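You operate a simulated robot arm through the tools that you are given. There is no shell and no other tool.

Carry out the task below with a simulated robot arm. There is one attempt and no reset: what you move stays moved.

TASK
Start a run at position 2; stop it once a reading shows.
Fine: work from the results page.
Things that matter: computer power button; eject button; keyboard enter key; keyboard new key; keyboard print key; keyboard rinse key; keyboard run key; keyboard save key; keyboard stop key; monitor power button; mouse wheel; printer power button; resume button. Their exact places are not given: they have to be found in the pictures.

Only the result counts: the job must be done as asked and must still hold three seconds after the hand-in. Knocking over, shifting, dropping, spilling or breaking anything else fails it.

THE ROBOT
A 6-joint arm with a two-finger gripper, on a carriage that runs on a rail from [-1324, 3] to [1016, -3] (x, y) and turns from -199 to 134 degrees about z. Base frame: it is fixed where the carriage stands at the start and does not move with it; the origin is on the floor, on the carriage's upright axis, x ahead of it, y to its left, z up. Readings come in mm, degrees, newtons and seconds.
Its first joint turns from -166.0 to 166.0 degrees. Places, roughly: computer power button [1200, -400, 1000]; eject button [1200, -400, 1200]; keyboard enter key [700, -500, 900]; keyboard new key [800, -600, 900]; keyboard print key [700, -600, 900]; keyboard rinse key [800, -600, 900]; keyboard run key [900, -600, 900]; keyboard save key [700, -600, 900]; keyboard stop key [900, -600, 900]; monitor power button [700, -800, 1000]; mouse wheel [400, -400, 900]; printer power button [1500, -600, 900]; resume button [1500, -600, 900]. Payload 5 kg.
Tool frame: the origin (TCP) lies between the finger pads and is the grasp point; the fingertips stand 30 mm ahead of it; z points along the fingers, y is the line along which they close. The gripper opens to 176 mm. The gripper's body begins 153 mm behind the TCP.
Orientation is that of the tool frame in the base frame, as a unit quaternion [w, x, y, z]. With the fingers straight down and closing along the base's y, the tool's x points along the base's -x, its y along +y and its z along -z.

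THE INTERFACE
- The arm moves only by the tool send_rows. Its argument "moves" is a list of rows, each an object of numbers (a shift or turn left out is 0, a gripper value left out holds the last): "dx", "dy", "dz": the shift along the base's x, y, z in mm; "rx", "ry", "rz": the turn, a rotation vector about the base's x, y, z in degrees; "grip": the gripper command, from -1 (shut) to 1 (fully open), values between in proportion. In form: [{"dx": .., "dy": .., "dz": .., "rx": .., "ry": .., "rz": .., "grip": ..}, ...]. A call has 1 to 20 rows; each row is the pose to reach, as a shift and turn from the pose commanded when the call began. Each row takes 0.2 s and may step no farther than 50 mm and 8.6 degrees from the row before; otherwise, or with a gripper value out of range, the whole call is refused. A pose out of reach is approached as far as the arm can. The call stops where the force on the tool passes 40 N (or 10 N more than at its start, if that is more) or the arm is blocked; 0.2 s more then pass. The fingers move at their own pace and stop on an object; they squeeze with about 43 N. The grip force told is the motor's: it shows also when the fingers shut on nothing. Time passes only in rows, and 0.2 s behind the last, so rows that repeat a pose let the fingers close. The reply holds the time, the measured pose of the TCP, the force on the tool along the base axes, the opening and the grip force, in the units named above and with some noise, with the torque about the TCP (base axes, N m) and any sound that the robot's microphone picked up.
- Cameras (640 x 400 px; columns grow to the right, rows downward): "scene" is now at [38.6, 145.8, 1657.3]; the picture's right is [-0.69, -0.72, 0.00], its down [-0.41, 0.39, -0.82] and it looks along [0.59, -0.57, -0.57] (base axes); focal length 291 px, centre (320, 200). "wrist" rides on the gripper at [67, -9, -183] in the tool frame; the picture's right is [0.14, 0.99, 0.00], its down [-0.92, 0.13, -0.36] and it looks along [-0.36, 0.05, 0.93] (tool axes); focal length 251 px, centre (320, 200).
- snapshot(camera): a new picture of that camera. The clock stands still meanwhile.
- raise_lower(by): slides the trunk up (or, below 0, down) by that many mm; the arm and the scene camera ride with it, the base frame stays. It gives what a move gives, with no picture.
- base_move(legs): drives the robot by 1 to 6 legs, each [ahead, left, turn to the left] in mm, mm and degrees, along the robot's own axes; the way and the turn of a leg run together, so that a leg with both is an arc; at most 1500 mm and 180 degrees a leg. The arm and the cameras ride along, it lands a little off, and it stops where it bumps. It keeps to its track: a leg is cut to what the track allows. It gives what a move gives.
- aim_head(pan, tilt): turns the head with the scene camera to pan (to the left, within 120 degrees either way) and tilt (down, from -29 to 69), counted from straight ahead of the robot. It gives what a move gives.
- pixel_to_xyz(camera, pixels): for up to 12 pixels [column, row] of the newest picture of that camera ("zoom" is the newest enlarged one), the place [x, y, z] in the base frame of the surface seen there, good to about 3 mm, but the place of the scene camera against the robot may be out by one fixed shift of up to 12 mm in any direction. The clock stands still meanwhile.
- inspect(camera, box): a new picture of the part [left, top, right, bottom] of that camera's present view, enlarged. The clock stands still meanwhile.
- finish_job(): hands the job in; it is judged then, once.

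Unless the task says otherwise, let go and move clear before handing in.

The tools are called as a command line: name --argument value ..., lists and objects as JSON in quotes. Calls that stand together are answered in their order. send_rows: Moves the arm, as the interface text tells. Its arguments: {"type":"object","properties":{"moves":{"type":"array"}},"required":["moves"]} The other tools are called the same way: raise_lower (by) slides the trunk up or down; base_move (legs) drives the base; aim_head (pan, tilt) turns the head that bears the scene camera; snapshot (camera) takes a picture; pixel_to_xyz (camera, pixels) gives the place of the surface under pixels of a picture; inspect (camera, box) takes an enlarged picture of a part of a camera's view; finish_job () hands the job in.

At the start:

```text
t: 0.0
position: [571.0, -198.6, 1250.6]
tool_rot: [0.0, 0.0, 1.0, 0.0]
ft_force: [0.7, 0.5, 0.4]
wrist_torque: [0.01, -0.03, -0.03]
gripper_width: 176.0
grip_force: 0.1
trunk travel left (down, up): [-200.0, 150.0]
robot x, y, heading: [0.9, 3.4, -0.1]
head pan, tilt: [-44.0, 34.6]
```

scene: 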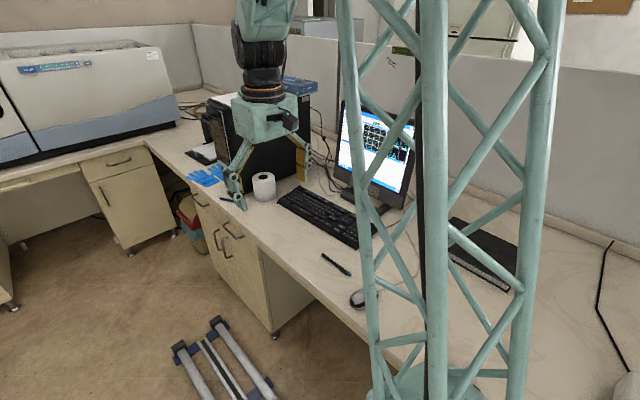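
wrist: 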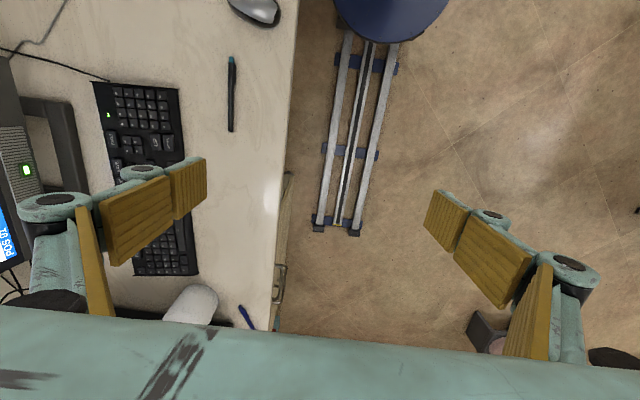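

The scene picture shows the monitor around pixel (375,150) and the keyboard around (325,215). I'll enlarge both before doing anything.

inspect --camera "scene" --box '[320, 90, 430, 210]'

inspect --camera "wrist" --box '[0, 70, 220, 290]'

```text
3.33 times, centred on (375, 150) of scene
```

zoom: 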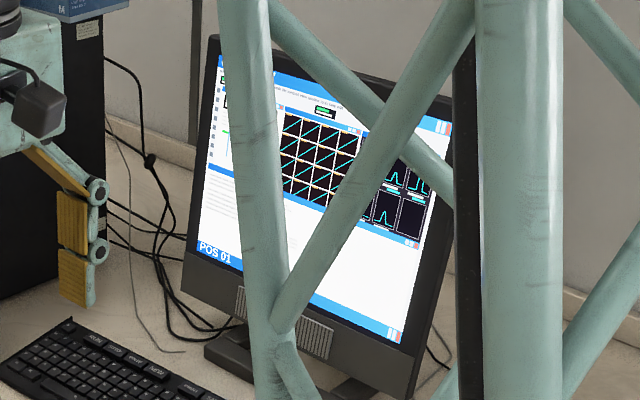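

```text
1.82 times, centred on (110, 180) of wrist
```

zoom: 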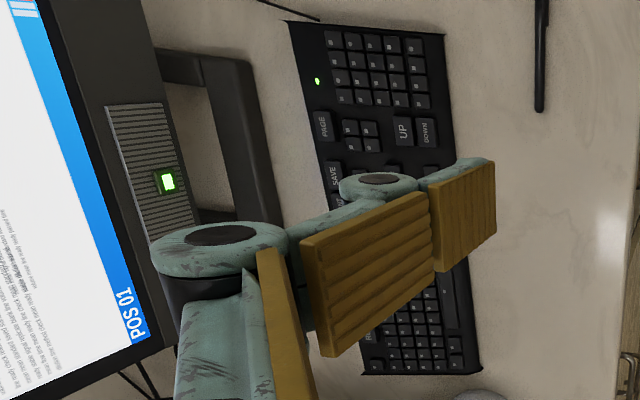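

The screen reads "POS 01" and the wrist zoom shows PAGE, UP, DOWN and SAVE keys. I'll measure a few keyboard and monitor points so I can plan a drive to a better spot.

snapshot --camera "scene"

pixel_to_xyz --camera "scene" --pixels '[[295, 192], [280, 205], [355, 245], [345, 102], [337, 180], [409, 200], [263, 178], [262, 200], [335, 265], [357, 298], [217, 150], [318, 80]]'

snapshot --camera "wrist"

pixel_to_xyz --camera "wrist" --pixels '[[95, 83], [178, 90], [135, 275], [197, 272], [26, 170], [110, 115], [145, 115], [232, 90], [255, 10], [290, 60]]'

```text
taken
```

scene: 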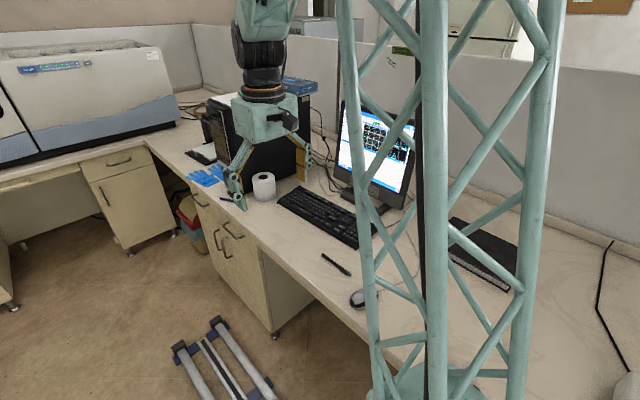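

```text
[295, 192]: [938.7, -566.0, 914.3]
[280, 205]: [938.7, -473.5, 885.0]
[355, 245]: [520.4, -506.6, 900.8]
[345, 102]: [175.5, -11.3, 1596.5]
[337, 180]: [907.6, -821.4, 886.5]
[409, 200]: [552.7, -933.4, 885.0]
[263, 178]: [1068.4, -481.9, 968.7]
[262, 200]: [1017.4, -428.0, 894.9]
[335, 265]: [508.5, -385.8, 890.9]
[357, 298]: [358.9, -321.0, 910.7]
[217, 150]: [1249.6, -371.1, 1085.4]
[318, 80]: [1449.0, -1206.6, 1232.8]
```

```text
taken
```

wrist: 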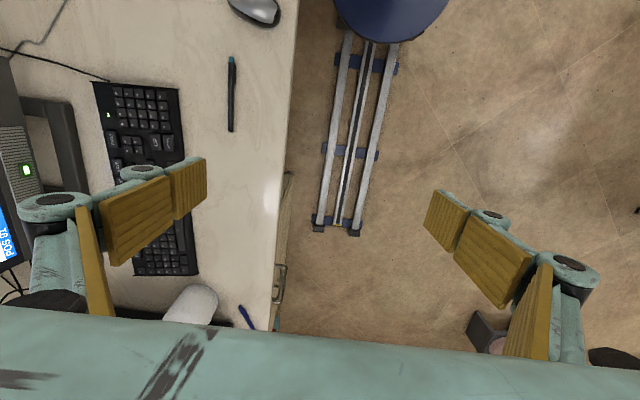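

```text
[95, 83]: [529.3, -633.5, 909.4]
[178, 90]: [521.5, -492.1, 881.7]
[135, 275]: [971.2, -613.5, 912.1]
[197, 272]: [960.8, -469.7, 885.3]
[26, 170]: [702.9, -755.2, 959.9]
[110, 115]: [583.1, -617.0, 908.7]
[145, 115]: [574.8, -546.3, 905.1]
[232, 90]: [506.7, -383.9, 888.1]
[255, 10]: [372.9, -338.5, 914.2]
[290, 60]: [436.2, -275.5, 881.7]
```

The keyboard spans x 521–970 and y −470 to −633, with its top at about z 885–912. The monitor's power LED is at about (703,−755,960). I'll look right before turning, to check the swing is clear.

aim_head --pan -100 --tilt 30

snapshot --camera "scene"

```text
t: 1.2
position: [570.0, -199.0, 1251.9]
tool_rot: [0.001, 0.0, 1.0, 0.001]
ft_force: [0.1, -0.2, -0.4]
wrist_torque: [0.03, -0.01, 0.0]
gripper_width: 175.9
grip_force: 0.2
trunk travel left (down, up): [-200.0, 150.0]
robot x, y, heading: [-0.9, 1.6, 0.2]
head pan, tilt: [-100.0, 30.0]
```

```text
taken
```

scene: 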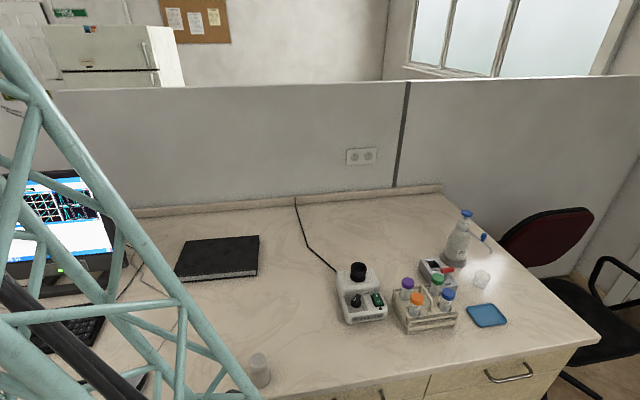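

To the right there are only low bench items (a small device, a rack and a bottle), all well below z 1220. I'll turn to face the desk and drive along the rail to about x=500.

base_move --legs '[[0, 0, -90], [0, 480, 0]]'

aim_head --pan 5 --tilt 40

snapshot --camera "scene"

snapshot --camera "wrist"

```text
t: 8.1
position: [273.8, -571.4, 1251.7]
tool_rot: [0.0, 0.709, 0.705, 0.0]
ft_force: [0.1, 0.1, 0.8]
wrist_torque: [0.01, 0.03, -0.02]
gripper_width: 176.0
grip_force: 0.1
trunk travel left (down, up): [-200.0, 150.0]
robot x, y, heading: [476.7, 0.3, -90.5]
head pan, tilt: [-100.0, 30.0]
```

```text
t: 9.9
position: [274.1, -571.2, 1251.4]
tool_rot: [0.0, 0.71, 0.705, 0.0]
ft_force: [0.1, 0.2, -0.2]
wrist_torque: [0.01, 0.01, -0.01]
gripper_width: 176.1
grip_force: 0.1
trunk travel left (down, up): [-200.0, 150.0]
robot x, y, heading: [476.0, -1.8, -90.4]
head pan, tilt: [5.0, 40.0]
```

```text
taken
```

scene: 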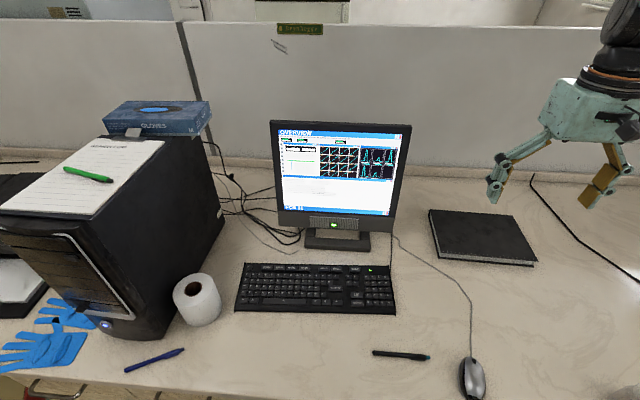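

```text
taken
```

wrist: 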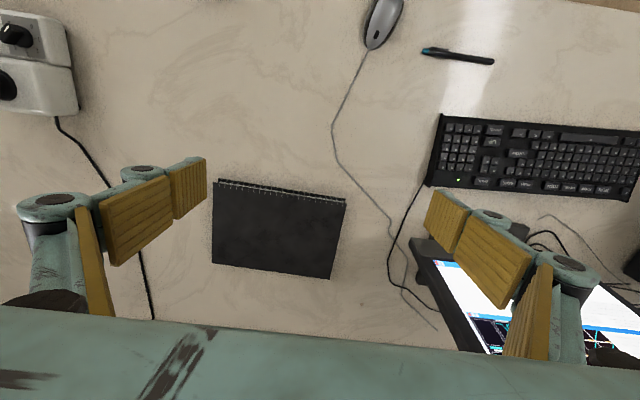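

The view of the monitor at (340,165) and the keyboard at (315,288) is now clear. I'll enlarge both.

inspect --camera "scene" --box '[265, 115, 415, 225]'

inspect --camera "scene" --box '[230, 255, 320, 315]'

inspect --camera "scene" --box '[310, 255, 400, 315]'

```text
3.64 times, centred on (340, 170) of scene
```

zoom: 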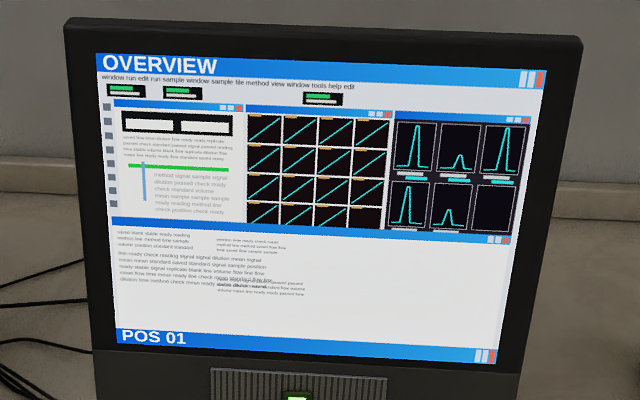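

```text
6.67 times, centred on (275, 285) of scene
```

zoom: 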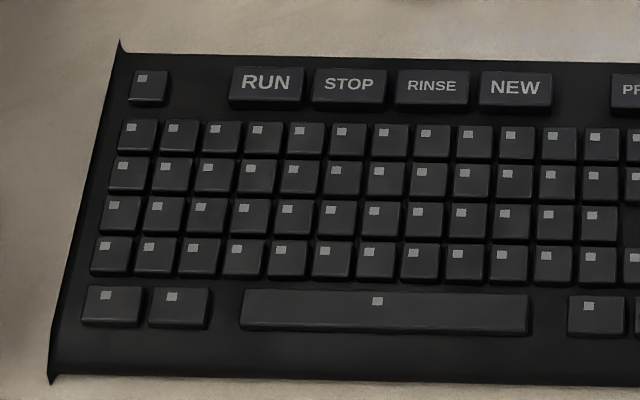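

```text
6.67 times, centred on (355, 285) of scene
```

zoom: 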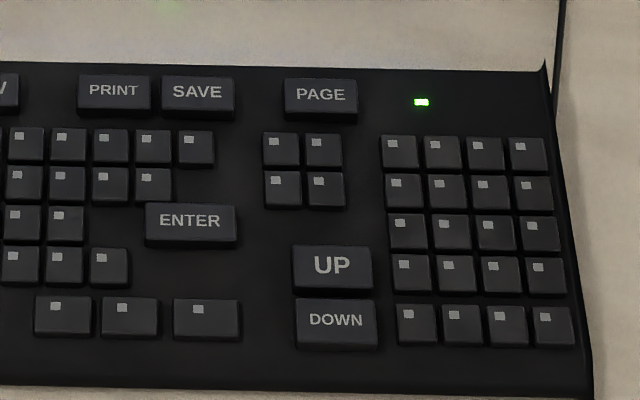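

The screen shows page "OVERVIEW" at "POS 01". The keys RUN, STOP, RINSE, NEW, PRINT, SAVE, PAGE, ENTER, UP and DOWN are all readable. I'll measure the right-hand keys on this zoom, then the left-hand ones.

pixel_to_xyz --camera "zoom" --pixels '[[320, 94], [285, 80], [355, 80], [320, 112], [332, 265], [336, 320], [190, 220], [197, 92], [114, 92], [421, 102], [332, 248], [333, 286]]'

inspect --camera "scene" --box '[230, 255, 320, 315]'

pixel_to_xyz --camera "zoom" --pixels '[[265, 82], [349, 85], [432, 86], [515, 88], [236, 70], [300, 72], [265, 98], [148, 80], [349, 70], [349, 98], [135, 132], [385, 300]]'

```text
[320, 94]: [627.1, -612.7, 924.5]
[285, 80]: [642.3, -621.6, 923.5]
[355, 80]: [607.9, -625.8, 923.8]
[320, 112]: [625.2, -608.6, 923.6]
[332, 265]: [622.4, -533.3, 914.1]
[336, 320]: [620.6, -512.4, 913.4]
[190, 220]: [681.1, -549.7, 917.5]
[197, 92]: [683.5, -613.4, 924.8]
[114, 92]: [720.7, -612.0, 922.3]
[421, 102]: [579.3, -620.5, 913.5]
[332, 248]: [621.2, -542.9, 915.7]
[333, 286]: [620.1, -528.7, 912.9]
```

```text
6.67 times, centred on (275, 285) of scene
```

zoom: 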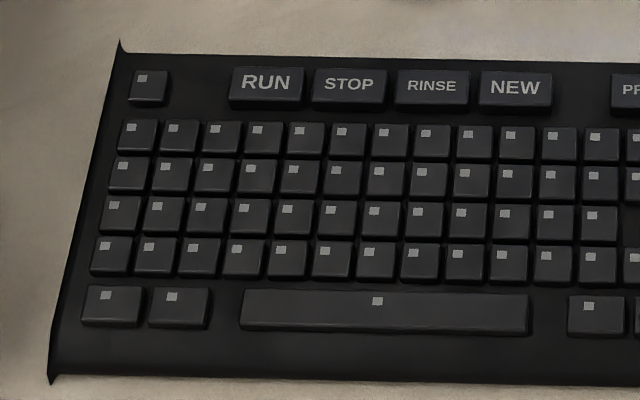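

```text
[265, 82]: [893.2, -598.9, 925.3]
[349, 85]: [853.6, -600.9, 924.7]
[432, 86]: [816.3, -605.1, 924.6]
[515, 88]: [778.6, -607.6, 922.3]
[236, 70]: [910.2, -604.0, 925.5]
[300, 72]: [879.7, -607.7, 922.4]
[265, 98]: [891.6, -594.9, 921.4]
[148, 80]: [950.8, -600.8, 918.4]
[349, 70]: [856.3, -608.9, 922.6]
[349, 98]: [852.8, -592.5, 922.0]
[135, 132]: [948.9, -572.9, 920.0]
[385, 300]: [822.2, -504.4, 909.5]
```

Scene readings put PAGE near (626,−614,924), UP near (622,−534,914), RUN near (893,−599,925) and STOP near (854,−601,925). The scene camera may carry a fixed shift, so I'll check the same keys with the wrist camera.

inspect --camera "wrist" --box '[420, 105, 640, 205]'

```text
2.91 times, centred on (530, 155) of wrist
```

zoom: 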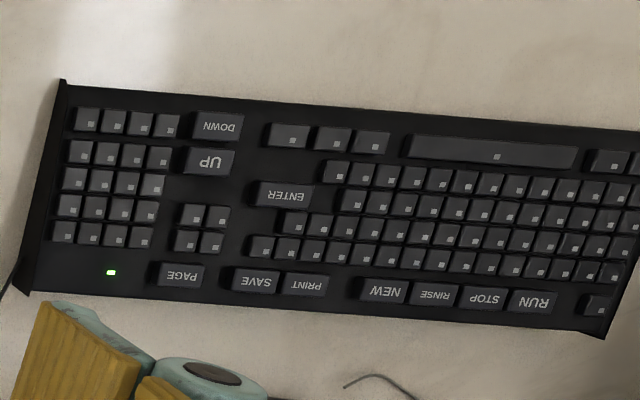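

pixel_to_xyz --camera "zoom" --pixels '[[180, 274], [210, 162], [219, 126], [288, 195], [257, 281], [305, 285], [385, 290], [435, 295], [484, 298], [532, 301], [110, 272], [157, 270]]'

```text
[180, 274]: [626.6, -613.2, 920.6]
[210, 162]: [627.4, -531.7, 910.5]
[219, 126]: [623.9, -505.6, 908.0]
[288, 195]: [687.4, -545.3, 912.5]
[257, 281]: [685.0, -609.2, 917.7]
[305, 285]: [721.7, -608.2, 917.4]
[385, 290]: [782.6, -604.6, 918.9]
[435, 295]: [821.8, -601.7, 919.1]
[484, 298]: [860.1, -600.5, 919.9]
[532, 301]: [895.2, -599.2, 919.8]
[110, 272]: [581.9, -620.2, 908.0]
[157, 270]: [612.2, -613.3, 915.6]
```

Wrist readings sit about (+4,+3,−5) mm from the scene ones, so I'll use the wrist values: PAGE (627,−611,918), UP (625,−531,910), DOWN (624,−508,908), RUN (896,−598,919), STOP (858,−599,919). Next I'll shut the gripper, lean the tool 25° and travel to above PAGE.

send_rows --moves '[{"dx": 0, "dy": 10, "dz": 0, "rx": -5, "grip": -1}, {"dx": 40, "dy": 20, "rx": -10}, {"dx": 85, "dy": 20, "rx": -15}, {"dx": 130, "dy": 20, "rx": -20}, {"dx": 175, "dy": 20, "rx": -25}, {"dx": 220, "dy": 10, "rx": -25}, {"dx": 265, "dy": 0, "rx": -25}, {"dx": 310, "dy": -15, "dz": -10, "rx": -25}, {"dx": 353, "dy": -30, "dz": -20, "rx": -25}, {"dx": 353, "dy": -41, "dz": -65, "rx": -25}, {"dx": 353, "dy": -41, "dz": -110, "rx": -25}, {"dx": 353, "dy": -41, "dz": -155, "rx": -25}, {"dx": 353, "dy": -41, "dz": -200, "rx": -25}, {"dx": 353, "dy": -41, "dz": -240, "rx": -25}, {"dx": 353, "dy": -41, "dz": -260, "rx": -25}, {"dx": 353, "dy": -41, "dz": -260, "rx": -25}]'

snapshot --camera "scene"

snapshot --camera "wrist"

```text
t: 13.3
position: [630.8, -614.5, 996.0]
tool_rot: [0.148, 0.692, 0.689, -0.156]
ft_force: [0.7, -0.3, 0.4]
wrist_torque: [0.01, -0.05, -0.04]
gripper_width: 0.2
grip_force: 43.0
out of reach, approached as far as the arm can: row 15, 16
trunk travel left (down, up): [-200.0, 150.0]
robot x, y, heading: [478.8, -2.2, -90.5]
head pan, tilt: [5.0, 40.0]
```

```text
taken
```

scene: 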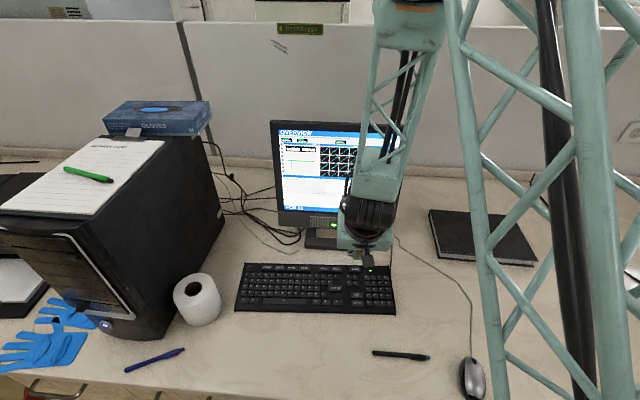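

```text
taken
```

wrist: 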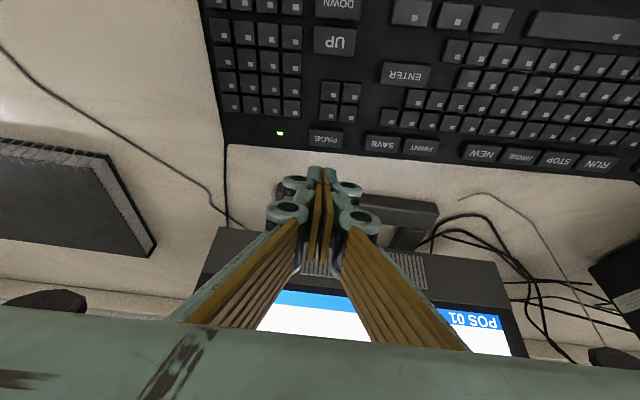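

The trunk is too high: rows 15–16 were out of reach and the TCP stopped at z≈996. I'll lift the arm and then lower the trunk to gain working range.

send_rows --moves '[{"dz": 45}, {"dz": 90}, {"dz": 130}, {"dz": 130}]'

raise_lower --by -150

snapshot --camera "scene"

snapshot --camera "wrist"

```text
t: 14.3
position: [630.4, -613.3, 1128.7]
tool_rot: [0.153, 0.691, 0.689, -0.153]
ft_force: [-0.9, 1.0, 0.8]
wrist_torque: [-0.11, -0.11, 0.03]
gripper_width: 0.1
grip_force: 42.9
trunk travel left (down, up): [-200.0, 150.0]
robot x, y, heading: [472.8, -1.5, -90.1]
head pan, tilt: [5.0, 40.0]
```

```text
t: 16.0
position: [631.5, -614.5, 978.1]
tool_rot: [0.154, 0.691, 0.689, -0.152]
ft_force: [0.6, 0.3, -0.5]
wrist_torque: [-0.02, -0.01, 0.0]
gripper_width: 0.0
grip_force: 43.1
trunk travel left (down, up): [-50.0, 300.0]
robot x, y, heading: [475.6, -1.4, -90.3]
head pan, tilt: [5.0, 40.0]
```

```text
taken
```

scene: 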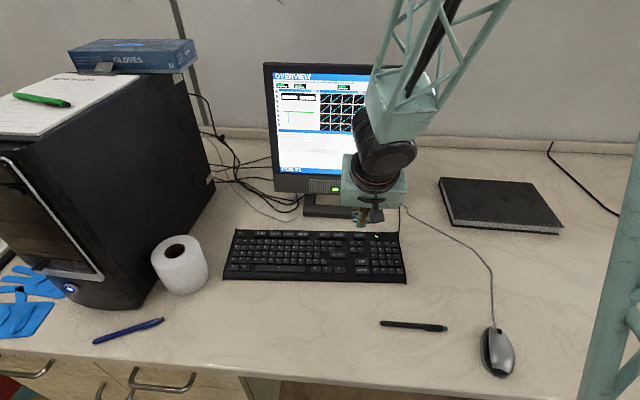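

```text
taken
```

wrist: 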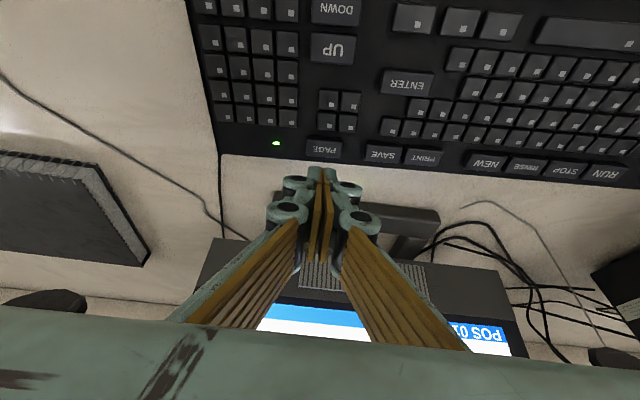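

The TCP is now at (631,−614,978), just above PAGE at wrist pixel (323,149), and the view stays clear. I'll measure the keys again at this closer range.

pixel_to_xyz --camera "wrist" --pixels '[[323, 149], [308, 149], [340, 150], [323, 142], [323, 156], [333, 47], [335, 10], [405, 84], [600, 172], [562, 168], [320, 172], [384, 153]]'

inspect --camera "wrist" --box '[270, 90, 380, 200]'

```text
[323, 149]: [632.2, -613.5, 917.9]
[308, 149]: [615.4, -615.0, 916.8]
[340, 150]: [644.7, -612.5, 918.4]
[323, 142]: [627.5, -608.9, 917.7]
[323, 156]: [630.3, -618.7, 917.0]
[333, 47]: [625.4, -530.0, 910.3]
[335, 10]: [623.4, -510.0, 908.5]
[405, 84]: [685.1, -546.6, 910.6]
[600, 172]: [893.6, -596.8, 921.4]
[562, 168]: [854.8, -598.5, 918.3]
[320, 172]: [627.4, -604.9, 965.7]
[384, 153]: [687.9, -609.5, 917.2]
```

```text
3.64 times, centred on (325, 145) of wrist
```

zoom: 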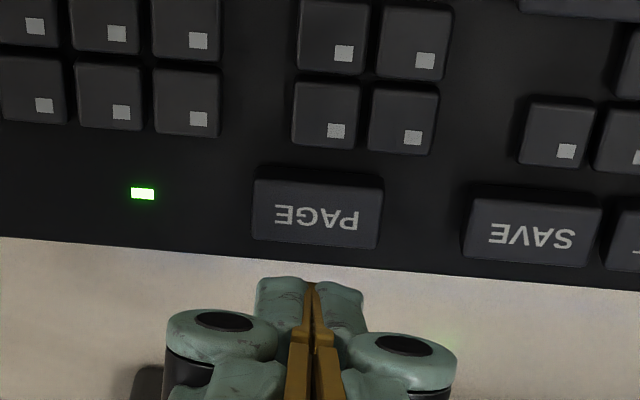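

PAGE measures about (630,−613.5,918) and the tip's leading edge should sit at about (631,−613,944), right over the key. I'll go down to just above it, then press in small steps.

send_rows --moves '[{"dz": -8}, {"dz": -15}, {"dz": -20}, {"dz": -22}, {"dz": -22}]'

inspect --camera "wrist" --box '[270, 90, 380, 200]'

inspect --camera "scene" --box '[260, 55, 420, 175]'

```text
t: 17.2
position: [630.9, -615.0, 956.3]
tool_rot: [0.152, 0.692, 0.689, -0.153]
ft_force: [0.6, 0.4, 1.2]
wrist_torque: [-0.04, -0.02, 0.01]
gripper_width: 0.0
grip_force: 42.9
trunk travel left (down, up): [-50.0, 300.0]
robot x, y, heading: [475.1, -0.4, -90.1]
head pan, tilt: [5.0, 40.0]
```

```text
3.64 times, centred on (325, 145) of wrist
```

zoom: 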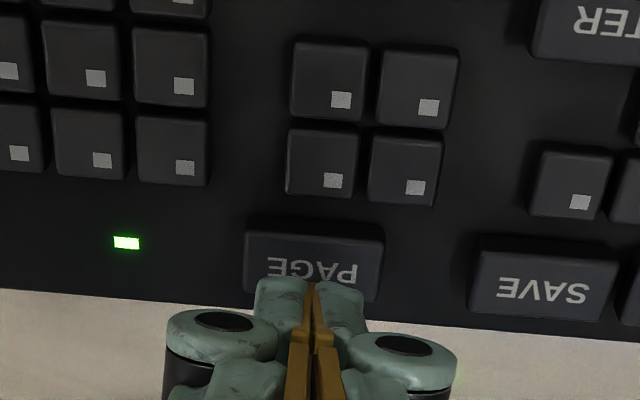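

```text
3.33 times, centred on (340, 115) of scene
```

zoom: 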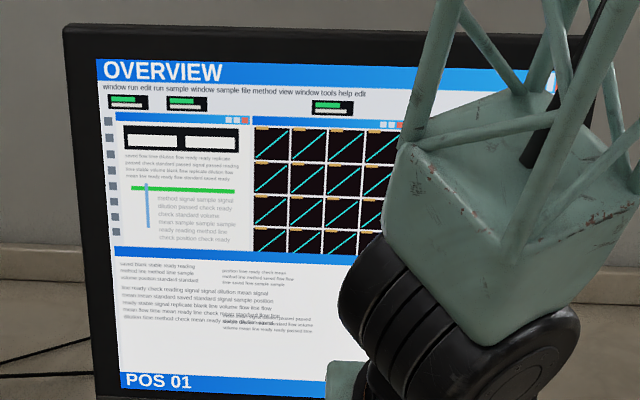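

The tip is just above PAGE, and the scene camera can see both the page title and "POS 01". I'll press in 1 mm steps and come straight back up.

send_rows --moves '[{"dz": -2}, {"dz": -3}, {"dz": -4}, {"dz": -5}, {"dz": -6}]'

inspect --camera "scene" --box '[260, 55, 420, 175]'

inspect --camera "wrist" --box '[270, 90, 380, 200]'

```text
t: 18.4
position: [630.0, -613.0, 951.6]
tool_rot: [0.153, 0.692, 0.689, -0.153]
ft_force: [-0.1, -0.3, 0.4]
wrist_torque: [-0.01, 0.0, 0.02]
gripper_width: 0.1
grip_force: 42.9
trunk travel left (down, up): [-50.0, 300.0]
robot x, y, heading: [475.0, -0.1, -90.6]
head pan, tilt: [5.0, 40.0]
```

```text
3.33 times, centred on (340, 115) of scene
```

zoom: 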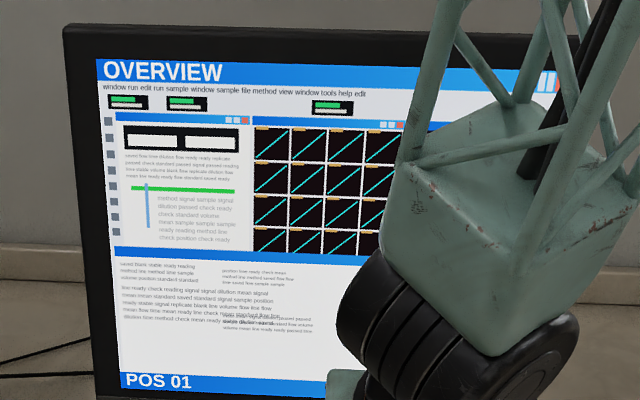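

```text
3.64 times, centred on (325, 145) of wrist
```

zoom: 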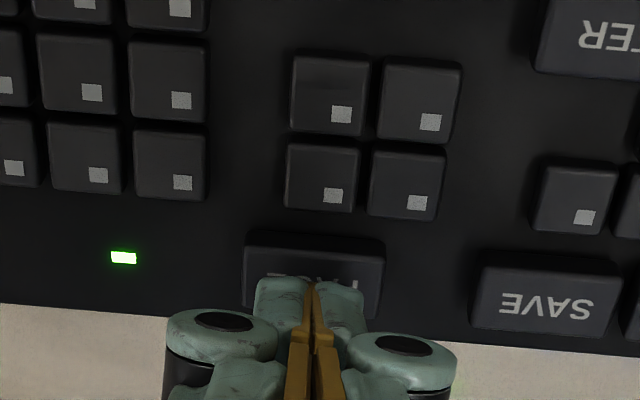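

There is no contact force yet at TCP z≈951, so the tip is still a little above the key. I'll keep going in 1 mm steps.

send_rows --moves '[{"dz": -1}, {"dz": -2}, {"dz": -3}]'

inspect --camera "scene" --box '[260, 55, 420, 175]'

```text
t: 19.2
position: [629.9, -613.1, 948.4]
tool_rot: [0.153, 0.693, 0.688, -0.153]
ft_force: [0.3, -0.4, 0.1]
wrist_torque: [-0.01, 0.0, 0.0]
gripper_width: 6.1
grip_force: 45.3
trunk travel left (down, up): [-50.0, 300.0]
robot x, y, heading: [476.3, 1.3, -90.2]
head pan, tilt: [5.0, 40.0]
```

```text
3.33 times, centred on (340, 115) of scene
```

zoom: 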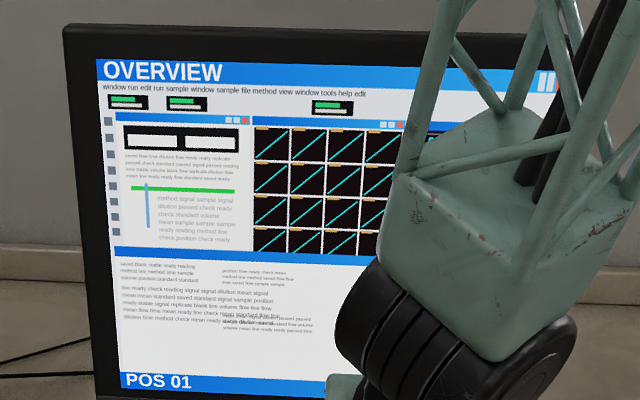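

The gripper width jumped to 6.1 mm with no tool force, which is odd. I'll look at the fingertips closely.

inspect --camera "wrist" --box '[270, 100, 380, 210]'

inspect --camera "scene" --box '[320, 190, 420, 270]'

```text
3.64 times, centred on (325, 155) of wrist
```

zoom: 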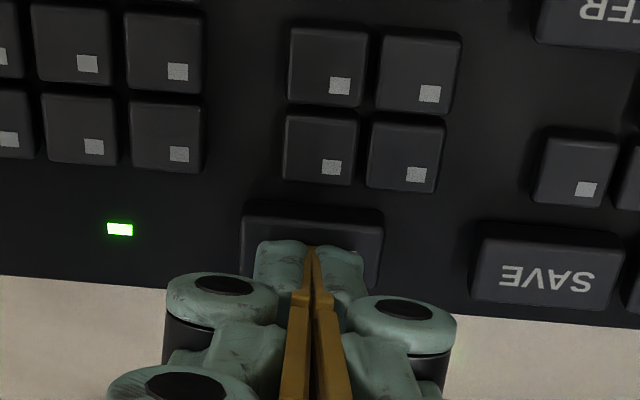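

```text
5.00 times, centred on (370, 230) of scene
```

zoom: 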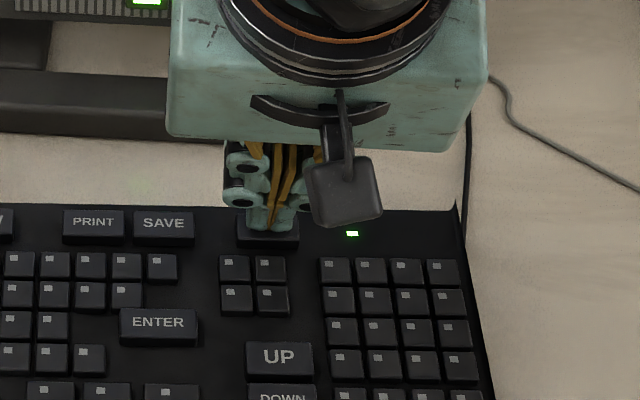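

The tip is resting on the PAGE key at wrist-zoom pixel (312,250). I'll press another couple of millimetres.

send_rows --moves '[{"dz": -1}, {"dz": -2}]'

inspect --camera "scene" --box '[260, 55, 420, 175]'

```text
t: 19.8
position: [630.7, -613.9, 945.8]
tool_rot: [0.153, 0.692, 0.689, -0.153]
ft_force: [0.9, 0.0, 1.9]
wrist_torque: [-0.03, 0.01, -0.02]
gripper_width: 6.3
grip_force: 45.5
trunk travel left (down, up): [-50.0, 300.0]
robot x, y, heading: [476.1, 2.1, -90.4]
head pan, tilt: [5.0, 40.0]
heard: click
```

```text
3.33 times, centred on (340, 115) of scene
```

zoom: 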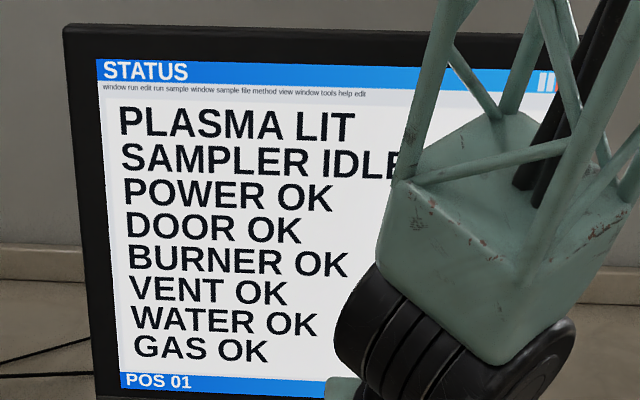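

A click was heard and the page changed to "STATUS", where everything reads OK. I'll release the key and press PAGE again.

send_rows --moves '[{"dz": 3}, {"dz": 7}, {"dz": 7}, {"dz": 7}]'

inspect --camera "scene" --box '[260, 55, 420, 175]'

send_rows --moves '[{"dz": -3}, {"dz": -5}, {"dz": -6}, {"dz": -7}, {"dz": -7}]'

inspect --camera "scene" --box '[260, 55, 420, 175]'

```text
t: 20.8
position: [630.8, -613.8, 951.8]
tool_rot: [0.153, 0.692, 0.688, -0.153]
ft_force: [0.5, -0.1, -0.4]
wrist_torque: [-0.03, 0.0, -0.01]
gripper_width: 0.0
grip_force: 44.4
trunk travel left (down, up): [-50.0, 300.0]
robot x, y, heading: [477.3, -0.2, -90.1]
head pan, tilt: [5.0, 40.0]
```

```text
3.33 times, centred on (340, 115) of scene
```

zoom: 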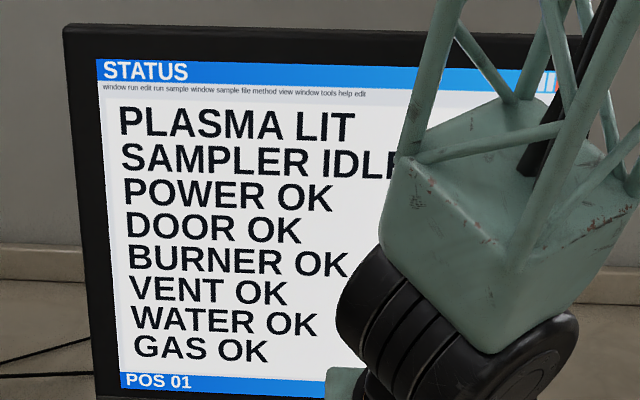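

```text
t: 22.0
position: [631.3, -613.6, 946.5]
tool_rot: [0.153, 0.692, 0.689, -0.152]
ft_force: [1.0, -0.4, 0.4]
wrist_torque: [-0.01, -0.01, -0.01]
gripper_width: 6.0
grip_force: 44.7
trunk travel left (down, up): [-50.0, 300.0]
robot x, y, heading: [475.4, 0.2, -90.2]
head pan, tilt: [5.0, 40.0]
heard: click
```

```text
3.33 times, centred on (340, 115) of scene
```

zoom: 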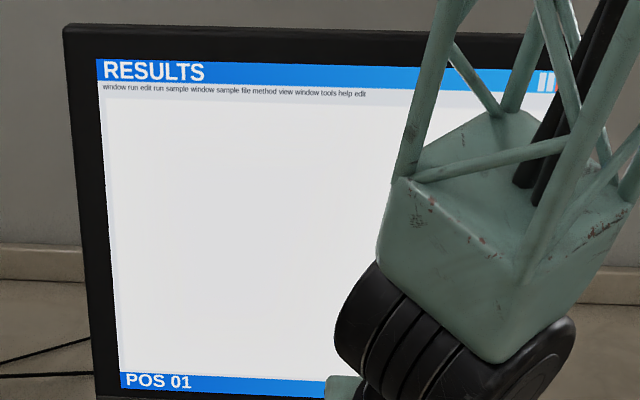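

The page now reads "RESULTS" at "POS 01". I'll lift and move over the UP key at about (625,−531,910).

send_rows --moves '[{"dz": 4}, {"dz": 12}, {"dz": 25}, {"dx": -3, "dy": 30, "dz": 25}, {"dx": -6, "dy": 60, "dz": 25}, {"dx": -6, "dy": 80, "dz": 20}, {"dx": -6, "dy": 80, "dz": 10}, {"dx": -6, "dy": 80, "dz": 4}, {"dx": -6, "dy": 80, "dz": 4}]'

snapshot --camera "wrist"

inspect --camera "wrist" --box '[270, 100, 380, 210]'

inspect --camera "scene" --box '[260, 55, 420, 175]'

```text
t: 24.0
position: [630.0, -547.3, 954.8]
tool_rot: [0.151, 0.693, 0.688, -0.153]
ft_force: [0.5, 0.2, 0.4]
wrist_torque: [0.06, 0.01, 0.01]
gripper_width: 0.0
grip_force: 44.7
out of reach, approached as far as the arm can: row 6, 7, 8, 9
trunk travel left (down, up): [-50.0, 300.0]
robot x, y, heading: [477.6, -2.1, -90.5]
head pan, tilt: [5.0, 40.0]
```

```text
taken
```

wrist: 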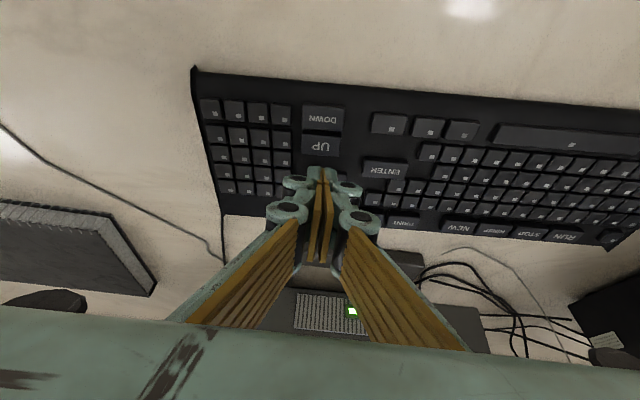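

```text
3.64 times, centred on (325, 155) of wrist
```

zoom: 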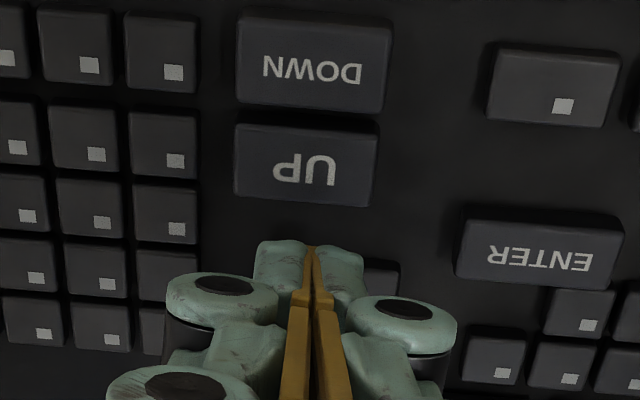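

```text
3.33 times, centred on (340, 115) of scene
```

zoom: 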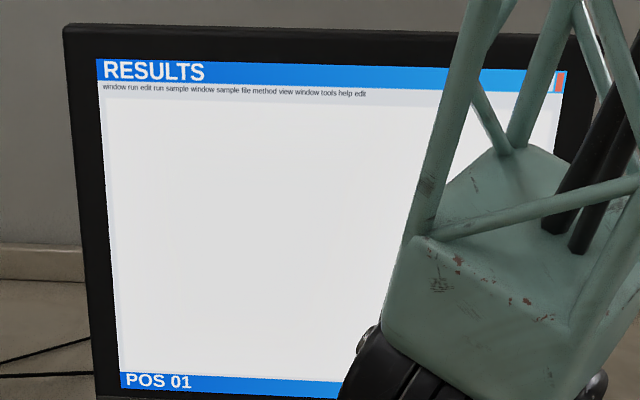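

The arm is too close to its own axis here: rows 6–9 were out of reach and it stopped at y −547. Before fixing that, I'll hover over STOP to check whether the screen stays visible from there, since that decides where the robot should stand.

send_rows --moves '[{"dx": 0, "dy": -10, "dz": 40}, {"dx": 40, "dy": -20, "dz": 40}, {"dx": 85, "dy": -30, "dz": 40}, {"dx": 130, "dy": -45, "dz": 40}, {"dx": 175, "dy": -60, "dz": 40}, {"dx": 215, "dy": -70, "dz": 40}, {"dx": 230, "dy": -80, "dz": 40}, {"dx": 230, "dy": -80, "dz": 40}]'

snapshot --camera "scene"

snapshot --camera "wrist"

```text
t: 25.8
position: [861.5, -626.7, 997.9]
tool_rot: [0.155, 0.691, 0.689, -0.153]
ft_force: [0.9, 2.1, 0.4]
wrist_torque: [-0.21, 0.05, 0.0]
gripper_width: 0.0
grip_force: 45.6
trunk travel left (down, up): [-50.0, 300.0]
robot x, y, heading: [475.5, -2.6, -90.6]
head pan, tilt: [5.0, 40.0]
```

```text
taken
```

scene: 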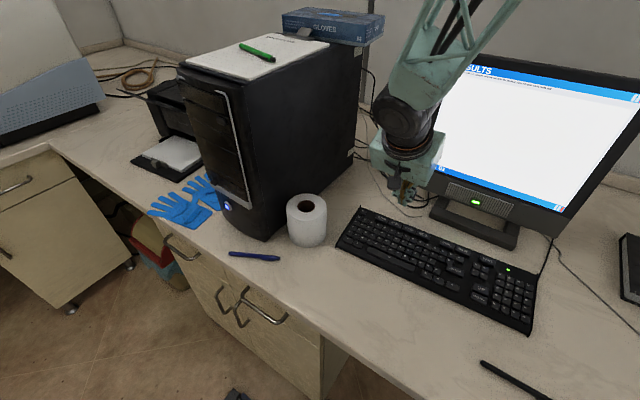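

```text
taken
```

wrist: 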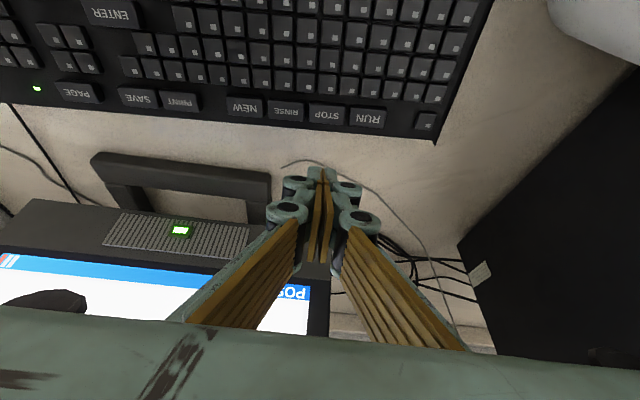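

The picture from the scene camera has turned: the monitor is now at (540,140), although the head reading is unchanged. I'll check that its coordinates still agree with known keys.

pixel_to_xyz --camera "scene" --pixels '[[508, 268], [475, 203], [305, 205], [492, 72], [575, 300]]'

pixel_to_xyz --camera "wrist" --pixels '[[368, 117], [328, 113], [37, 88], [180, 231], [285, 110], [246, 106], [368, 110], [368, 124], [77, 92], [425, 122]]'

inspect --camera "scene" --box '[380, 40, 640, 210]'

```text
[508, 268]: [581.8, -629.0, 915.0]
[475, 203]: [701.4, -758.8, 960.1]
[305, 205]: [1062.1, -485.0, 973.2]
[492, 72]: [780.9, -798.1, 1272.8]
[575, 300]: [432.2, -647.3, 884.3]
```

```text
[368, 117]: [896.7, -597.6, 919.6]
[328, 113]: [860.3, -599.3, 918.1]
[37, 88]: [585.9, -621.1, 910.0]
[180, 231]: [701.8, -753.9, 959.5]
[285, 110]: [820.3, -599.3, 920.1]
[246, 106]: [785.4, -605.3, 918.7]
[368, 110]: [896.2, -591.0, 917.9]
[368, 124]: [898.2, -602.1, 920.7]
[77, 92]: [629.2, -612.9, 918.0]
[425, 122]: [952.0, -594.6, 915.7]
```

```text
2.35 times, centred on (510, 125) of scene
```

zoom: 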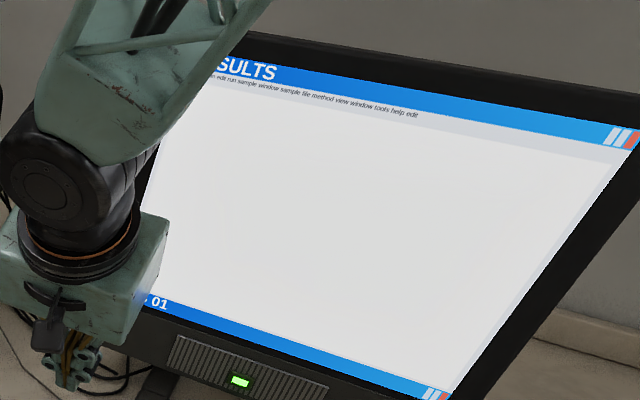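

Coordinates agree with the wrist camera, and from here most of the RESULTS screen is visible, so this stance suits RUN and STOP. For UP I'll reduce the lean to 16°, which puts the wrist farther out, and move over the key.

send_rows --moves '[{"dx": -45, "dy": 15}, {"dx": -90, "dy": 35, "rx": 3}, {"dx": -135, "dy": 55, "rx": 6}, {"dx": -180, "dy": 70, "rx": 9}, {"dx": -220, "dy": 85, "rx": 9}, {"dx": -236, "dy": 91, "rx": 9}, {"dx": -236, "dy": 91, "dz": -20, "rx": 9}, {"dx": -236, "dy": 91, "dz": -38, "rx": 9}, {"dx": -236, "dy": 91, "dz": -38, "rx": 9}]'

snapshot --camera "wrist"

snapshot --camera "scene"

```text
t: 27.8
position: [625.6, -533.1, 955.2]
tool_rot: [0.098, 0.702, 0.699, -0.098]
ft_force: [-0.8, -0.7, 0.5]
wrist_torque: [0.1, -0.01, 0.01]
gripper_width: 0.1
grip_force: 45.4
trunk travel left (down, up): [-50.0, 300.0]
robot x, y, heading: [477.4, -1.8, -90.2]
head pan, tilt: [5.0, 40.0]
```

```text
taken
```

wrist: 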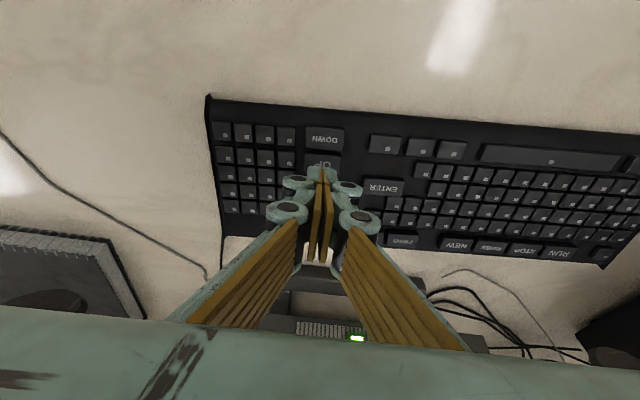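

```text
taken
```

scene: 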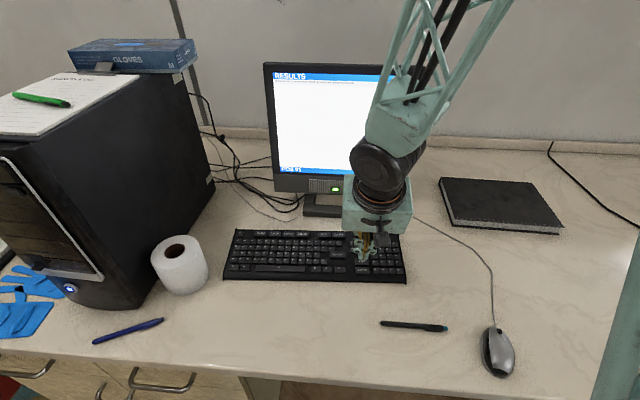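

The arm now reaches: TCP (625.6,−533,955) with the tip in front of UP. I'll check where the tip sits against UP and DOWN.

inspect --camera "wrist" --box '[270, 100, 380, 210]'

pixel_to_xyz --camera "zoom" --pixels '[[198, 135], [190, 100], [198, 165], [195, 188], [208, 208], [370, 190], [198, 150]]'

```text
3.64 times, centred on (325, 155) of wrist
```

zoom: 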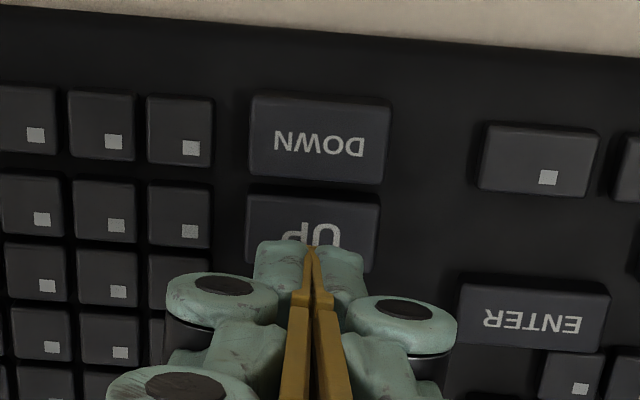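

```text
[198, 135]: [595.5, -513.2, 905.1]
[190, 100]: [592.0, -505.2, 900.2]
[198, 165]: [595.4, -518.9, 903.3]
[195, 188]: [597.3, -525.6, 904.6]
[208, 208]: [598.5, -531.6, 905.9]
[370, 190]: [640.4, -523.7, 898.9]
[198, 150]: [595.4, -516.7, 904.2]
```

The tip is above UP but slightly toward its DOWN side (tip at zoom row 245, UP spanning 197–270). I'll shift about 6 mm toward the rear and come down to just above the key.

send_rows --moves '[{"dy": -6}, {"dy": -6, "dz": -5}, {"dy": -6, "dz": -9}, {"dy": -6, "dz": -9}]'

inspect --camera "wrist" --box '[270, 100, 380, 210]'

inspect --camera "scene" --box '[330, 200, 430, 280]'

```text
t: 28.8
position: [624.5, -540.6, 947.7]
tool_rot: [0.099, 0.702, 0.699, -0.097]
ft_force: [0.5, -0.9, 0.4]
wrist_torque: [0.02, 0.04, 0.0]
gripper_width: 0.0
grip_force: 44.9
trunk travel left (down, up): [-50.0, 300.0]
robot x, y, heading: [477.1, 1.2, -90.2]
head pan, tilt: [5.0, 40.0]
```

```text
3.64 times, centred on (325, 155) of wrist
```

zoom: 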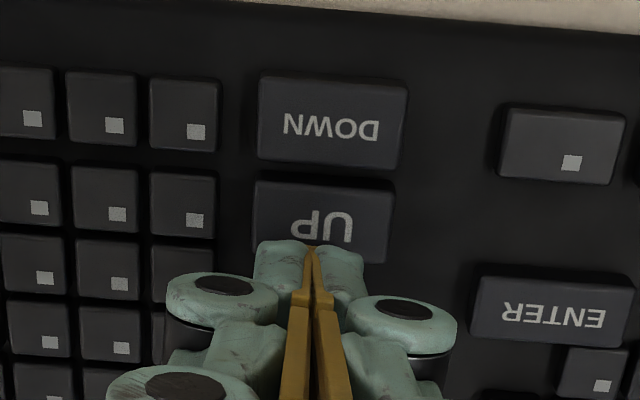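

```text
5.00 times, centred on (380, 240) of scene
```

zoom: 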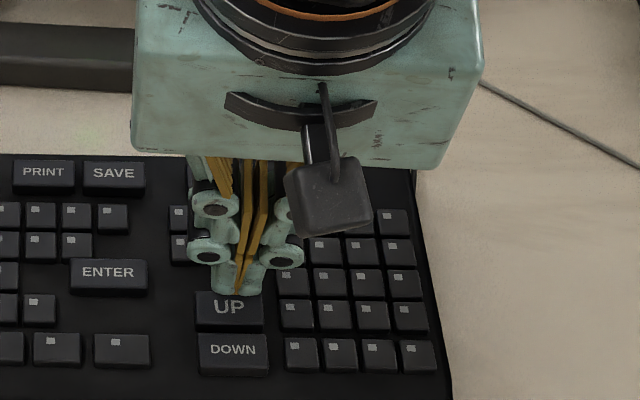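

The tip is centred on UP and about 4 mm above it. I'll press in small steps, listening for the click.

send_rows --moves '[{"dx": 2, "dz": -3}, {"dx": 2, "dz": -5}, {"dx": 2, "dz": -6}, {"dx": 2, "dz": -7}]'

snapshot --camera "scene"

inspect --camera "scene" --box '[260, 55, 420, 175]'

inspect --camera "wrist" --box '[270, 100, 380, 210]'

```text
t: 29.8
position: [626.5, -541.3, 941.0]
tool_rot: [0.099, 0.702, 0.698, -0.098]
ft_force: [0.6, -0.5, -0.4]
wrist_torque: [0.02, 0.01, 0.01]
gripper_width: 0.0
grip_force: 44.6
trunk travel left (down, up): [-50.0, 300.0]
robot x, y, heading: [477.0, -4.9, -90.4]
head pan, tilt: [5.0, 40.0]
```

```text
taken
```

scene: 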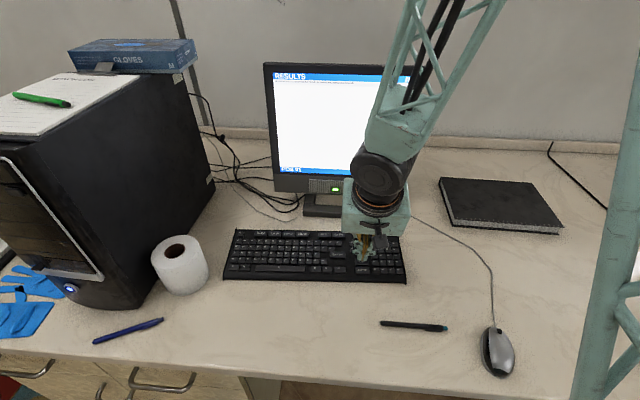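

```text
3.33 times, centred on (340, 115) of scene
```

zoom: 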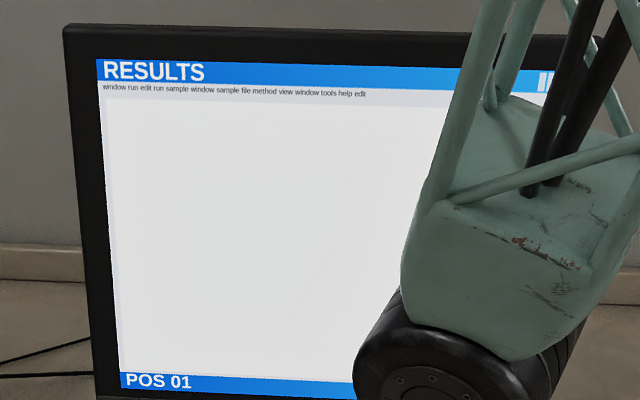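

```text
3.64 times, centred on (325, 155) of wrist
```

zoom: 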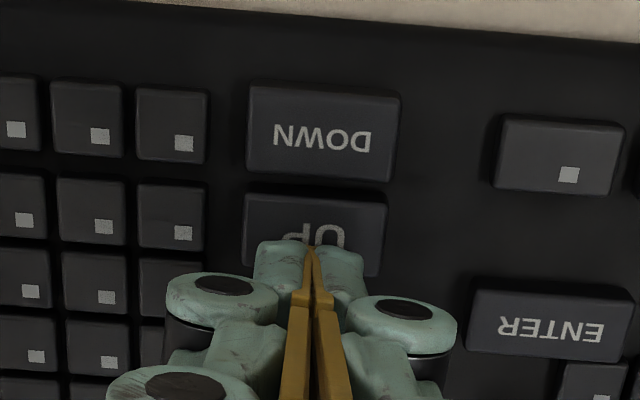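

No contact or click yet at TCP z≈941, and the screen still reads "POS 01". I'll continue downward in 1 mm steps.

send_rows --moves '[{"dz": -1}, {"dz": -2}, {"dz": -3}]'

inspect --camera "scene" --box '[260, 55, 420, 175]'

```text
t: 30.6
position: [625.7, -540.0, 937.3]
tool_rot: [0.099, 0.702, 0.698, -0.099]
ft_force: [0.9, -0.5, 1.0]
wrist_torque: [0.02, -0.01, -0.03]
gripper_width: 5.9
grip_force: 45.0
trunk travel left (down, up): [-50.0, 300.0]
robot x, y, heading: [476.4, -3.6, -90.4]
head pan, tilt: [5.0, 40.0]
```

```text
3.33 times, centred on (340, 115) of scene
```

zoom: 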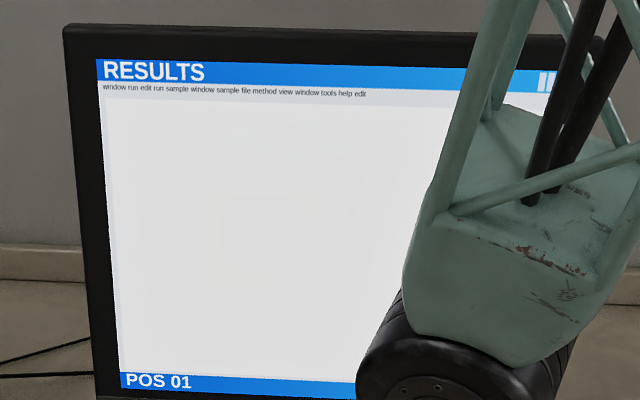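

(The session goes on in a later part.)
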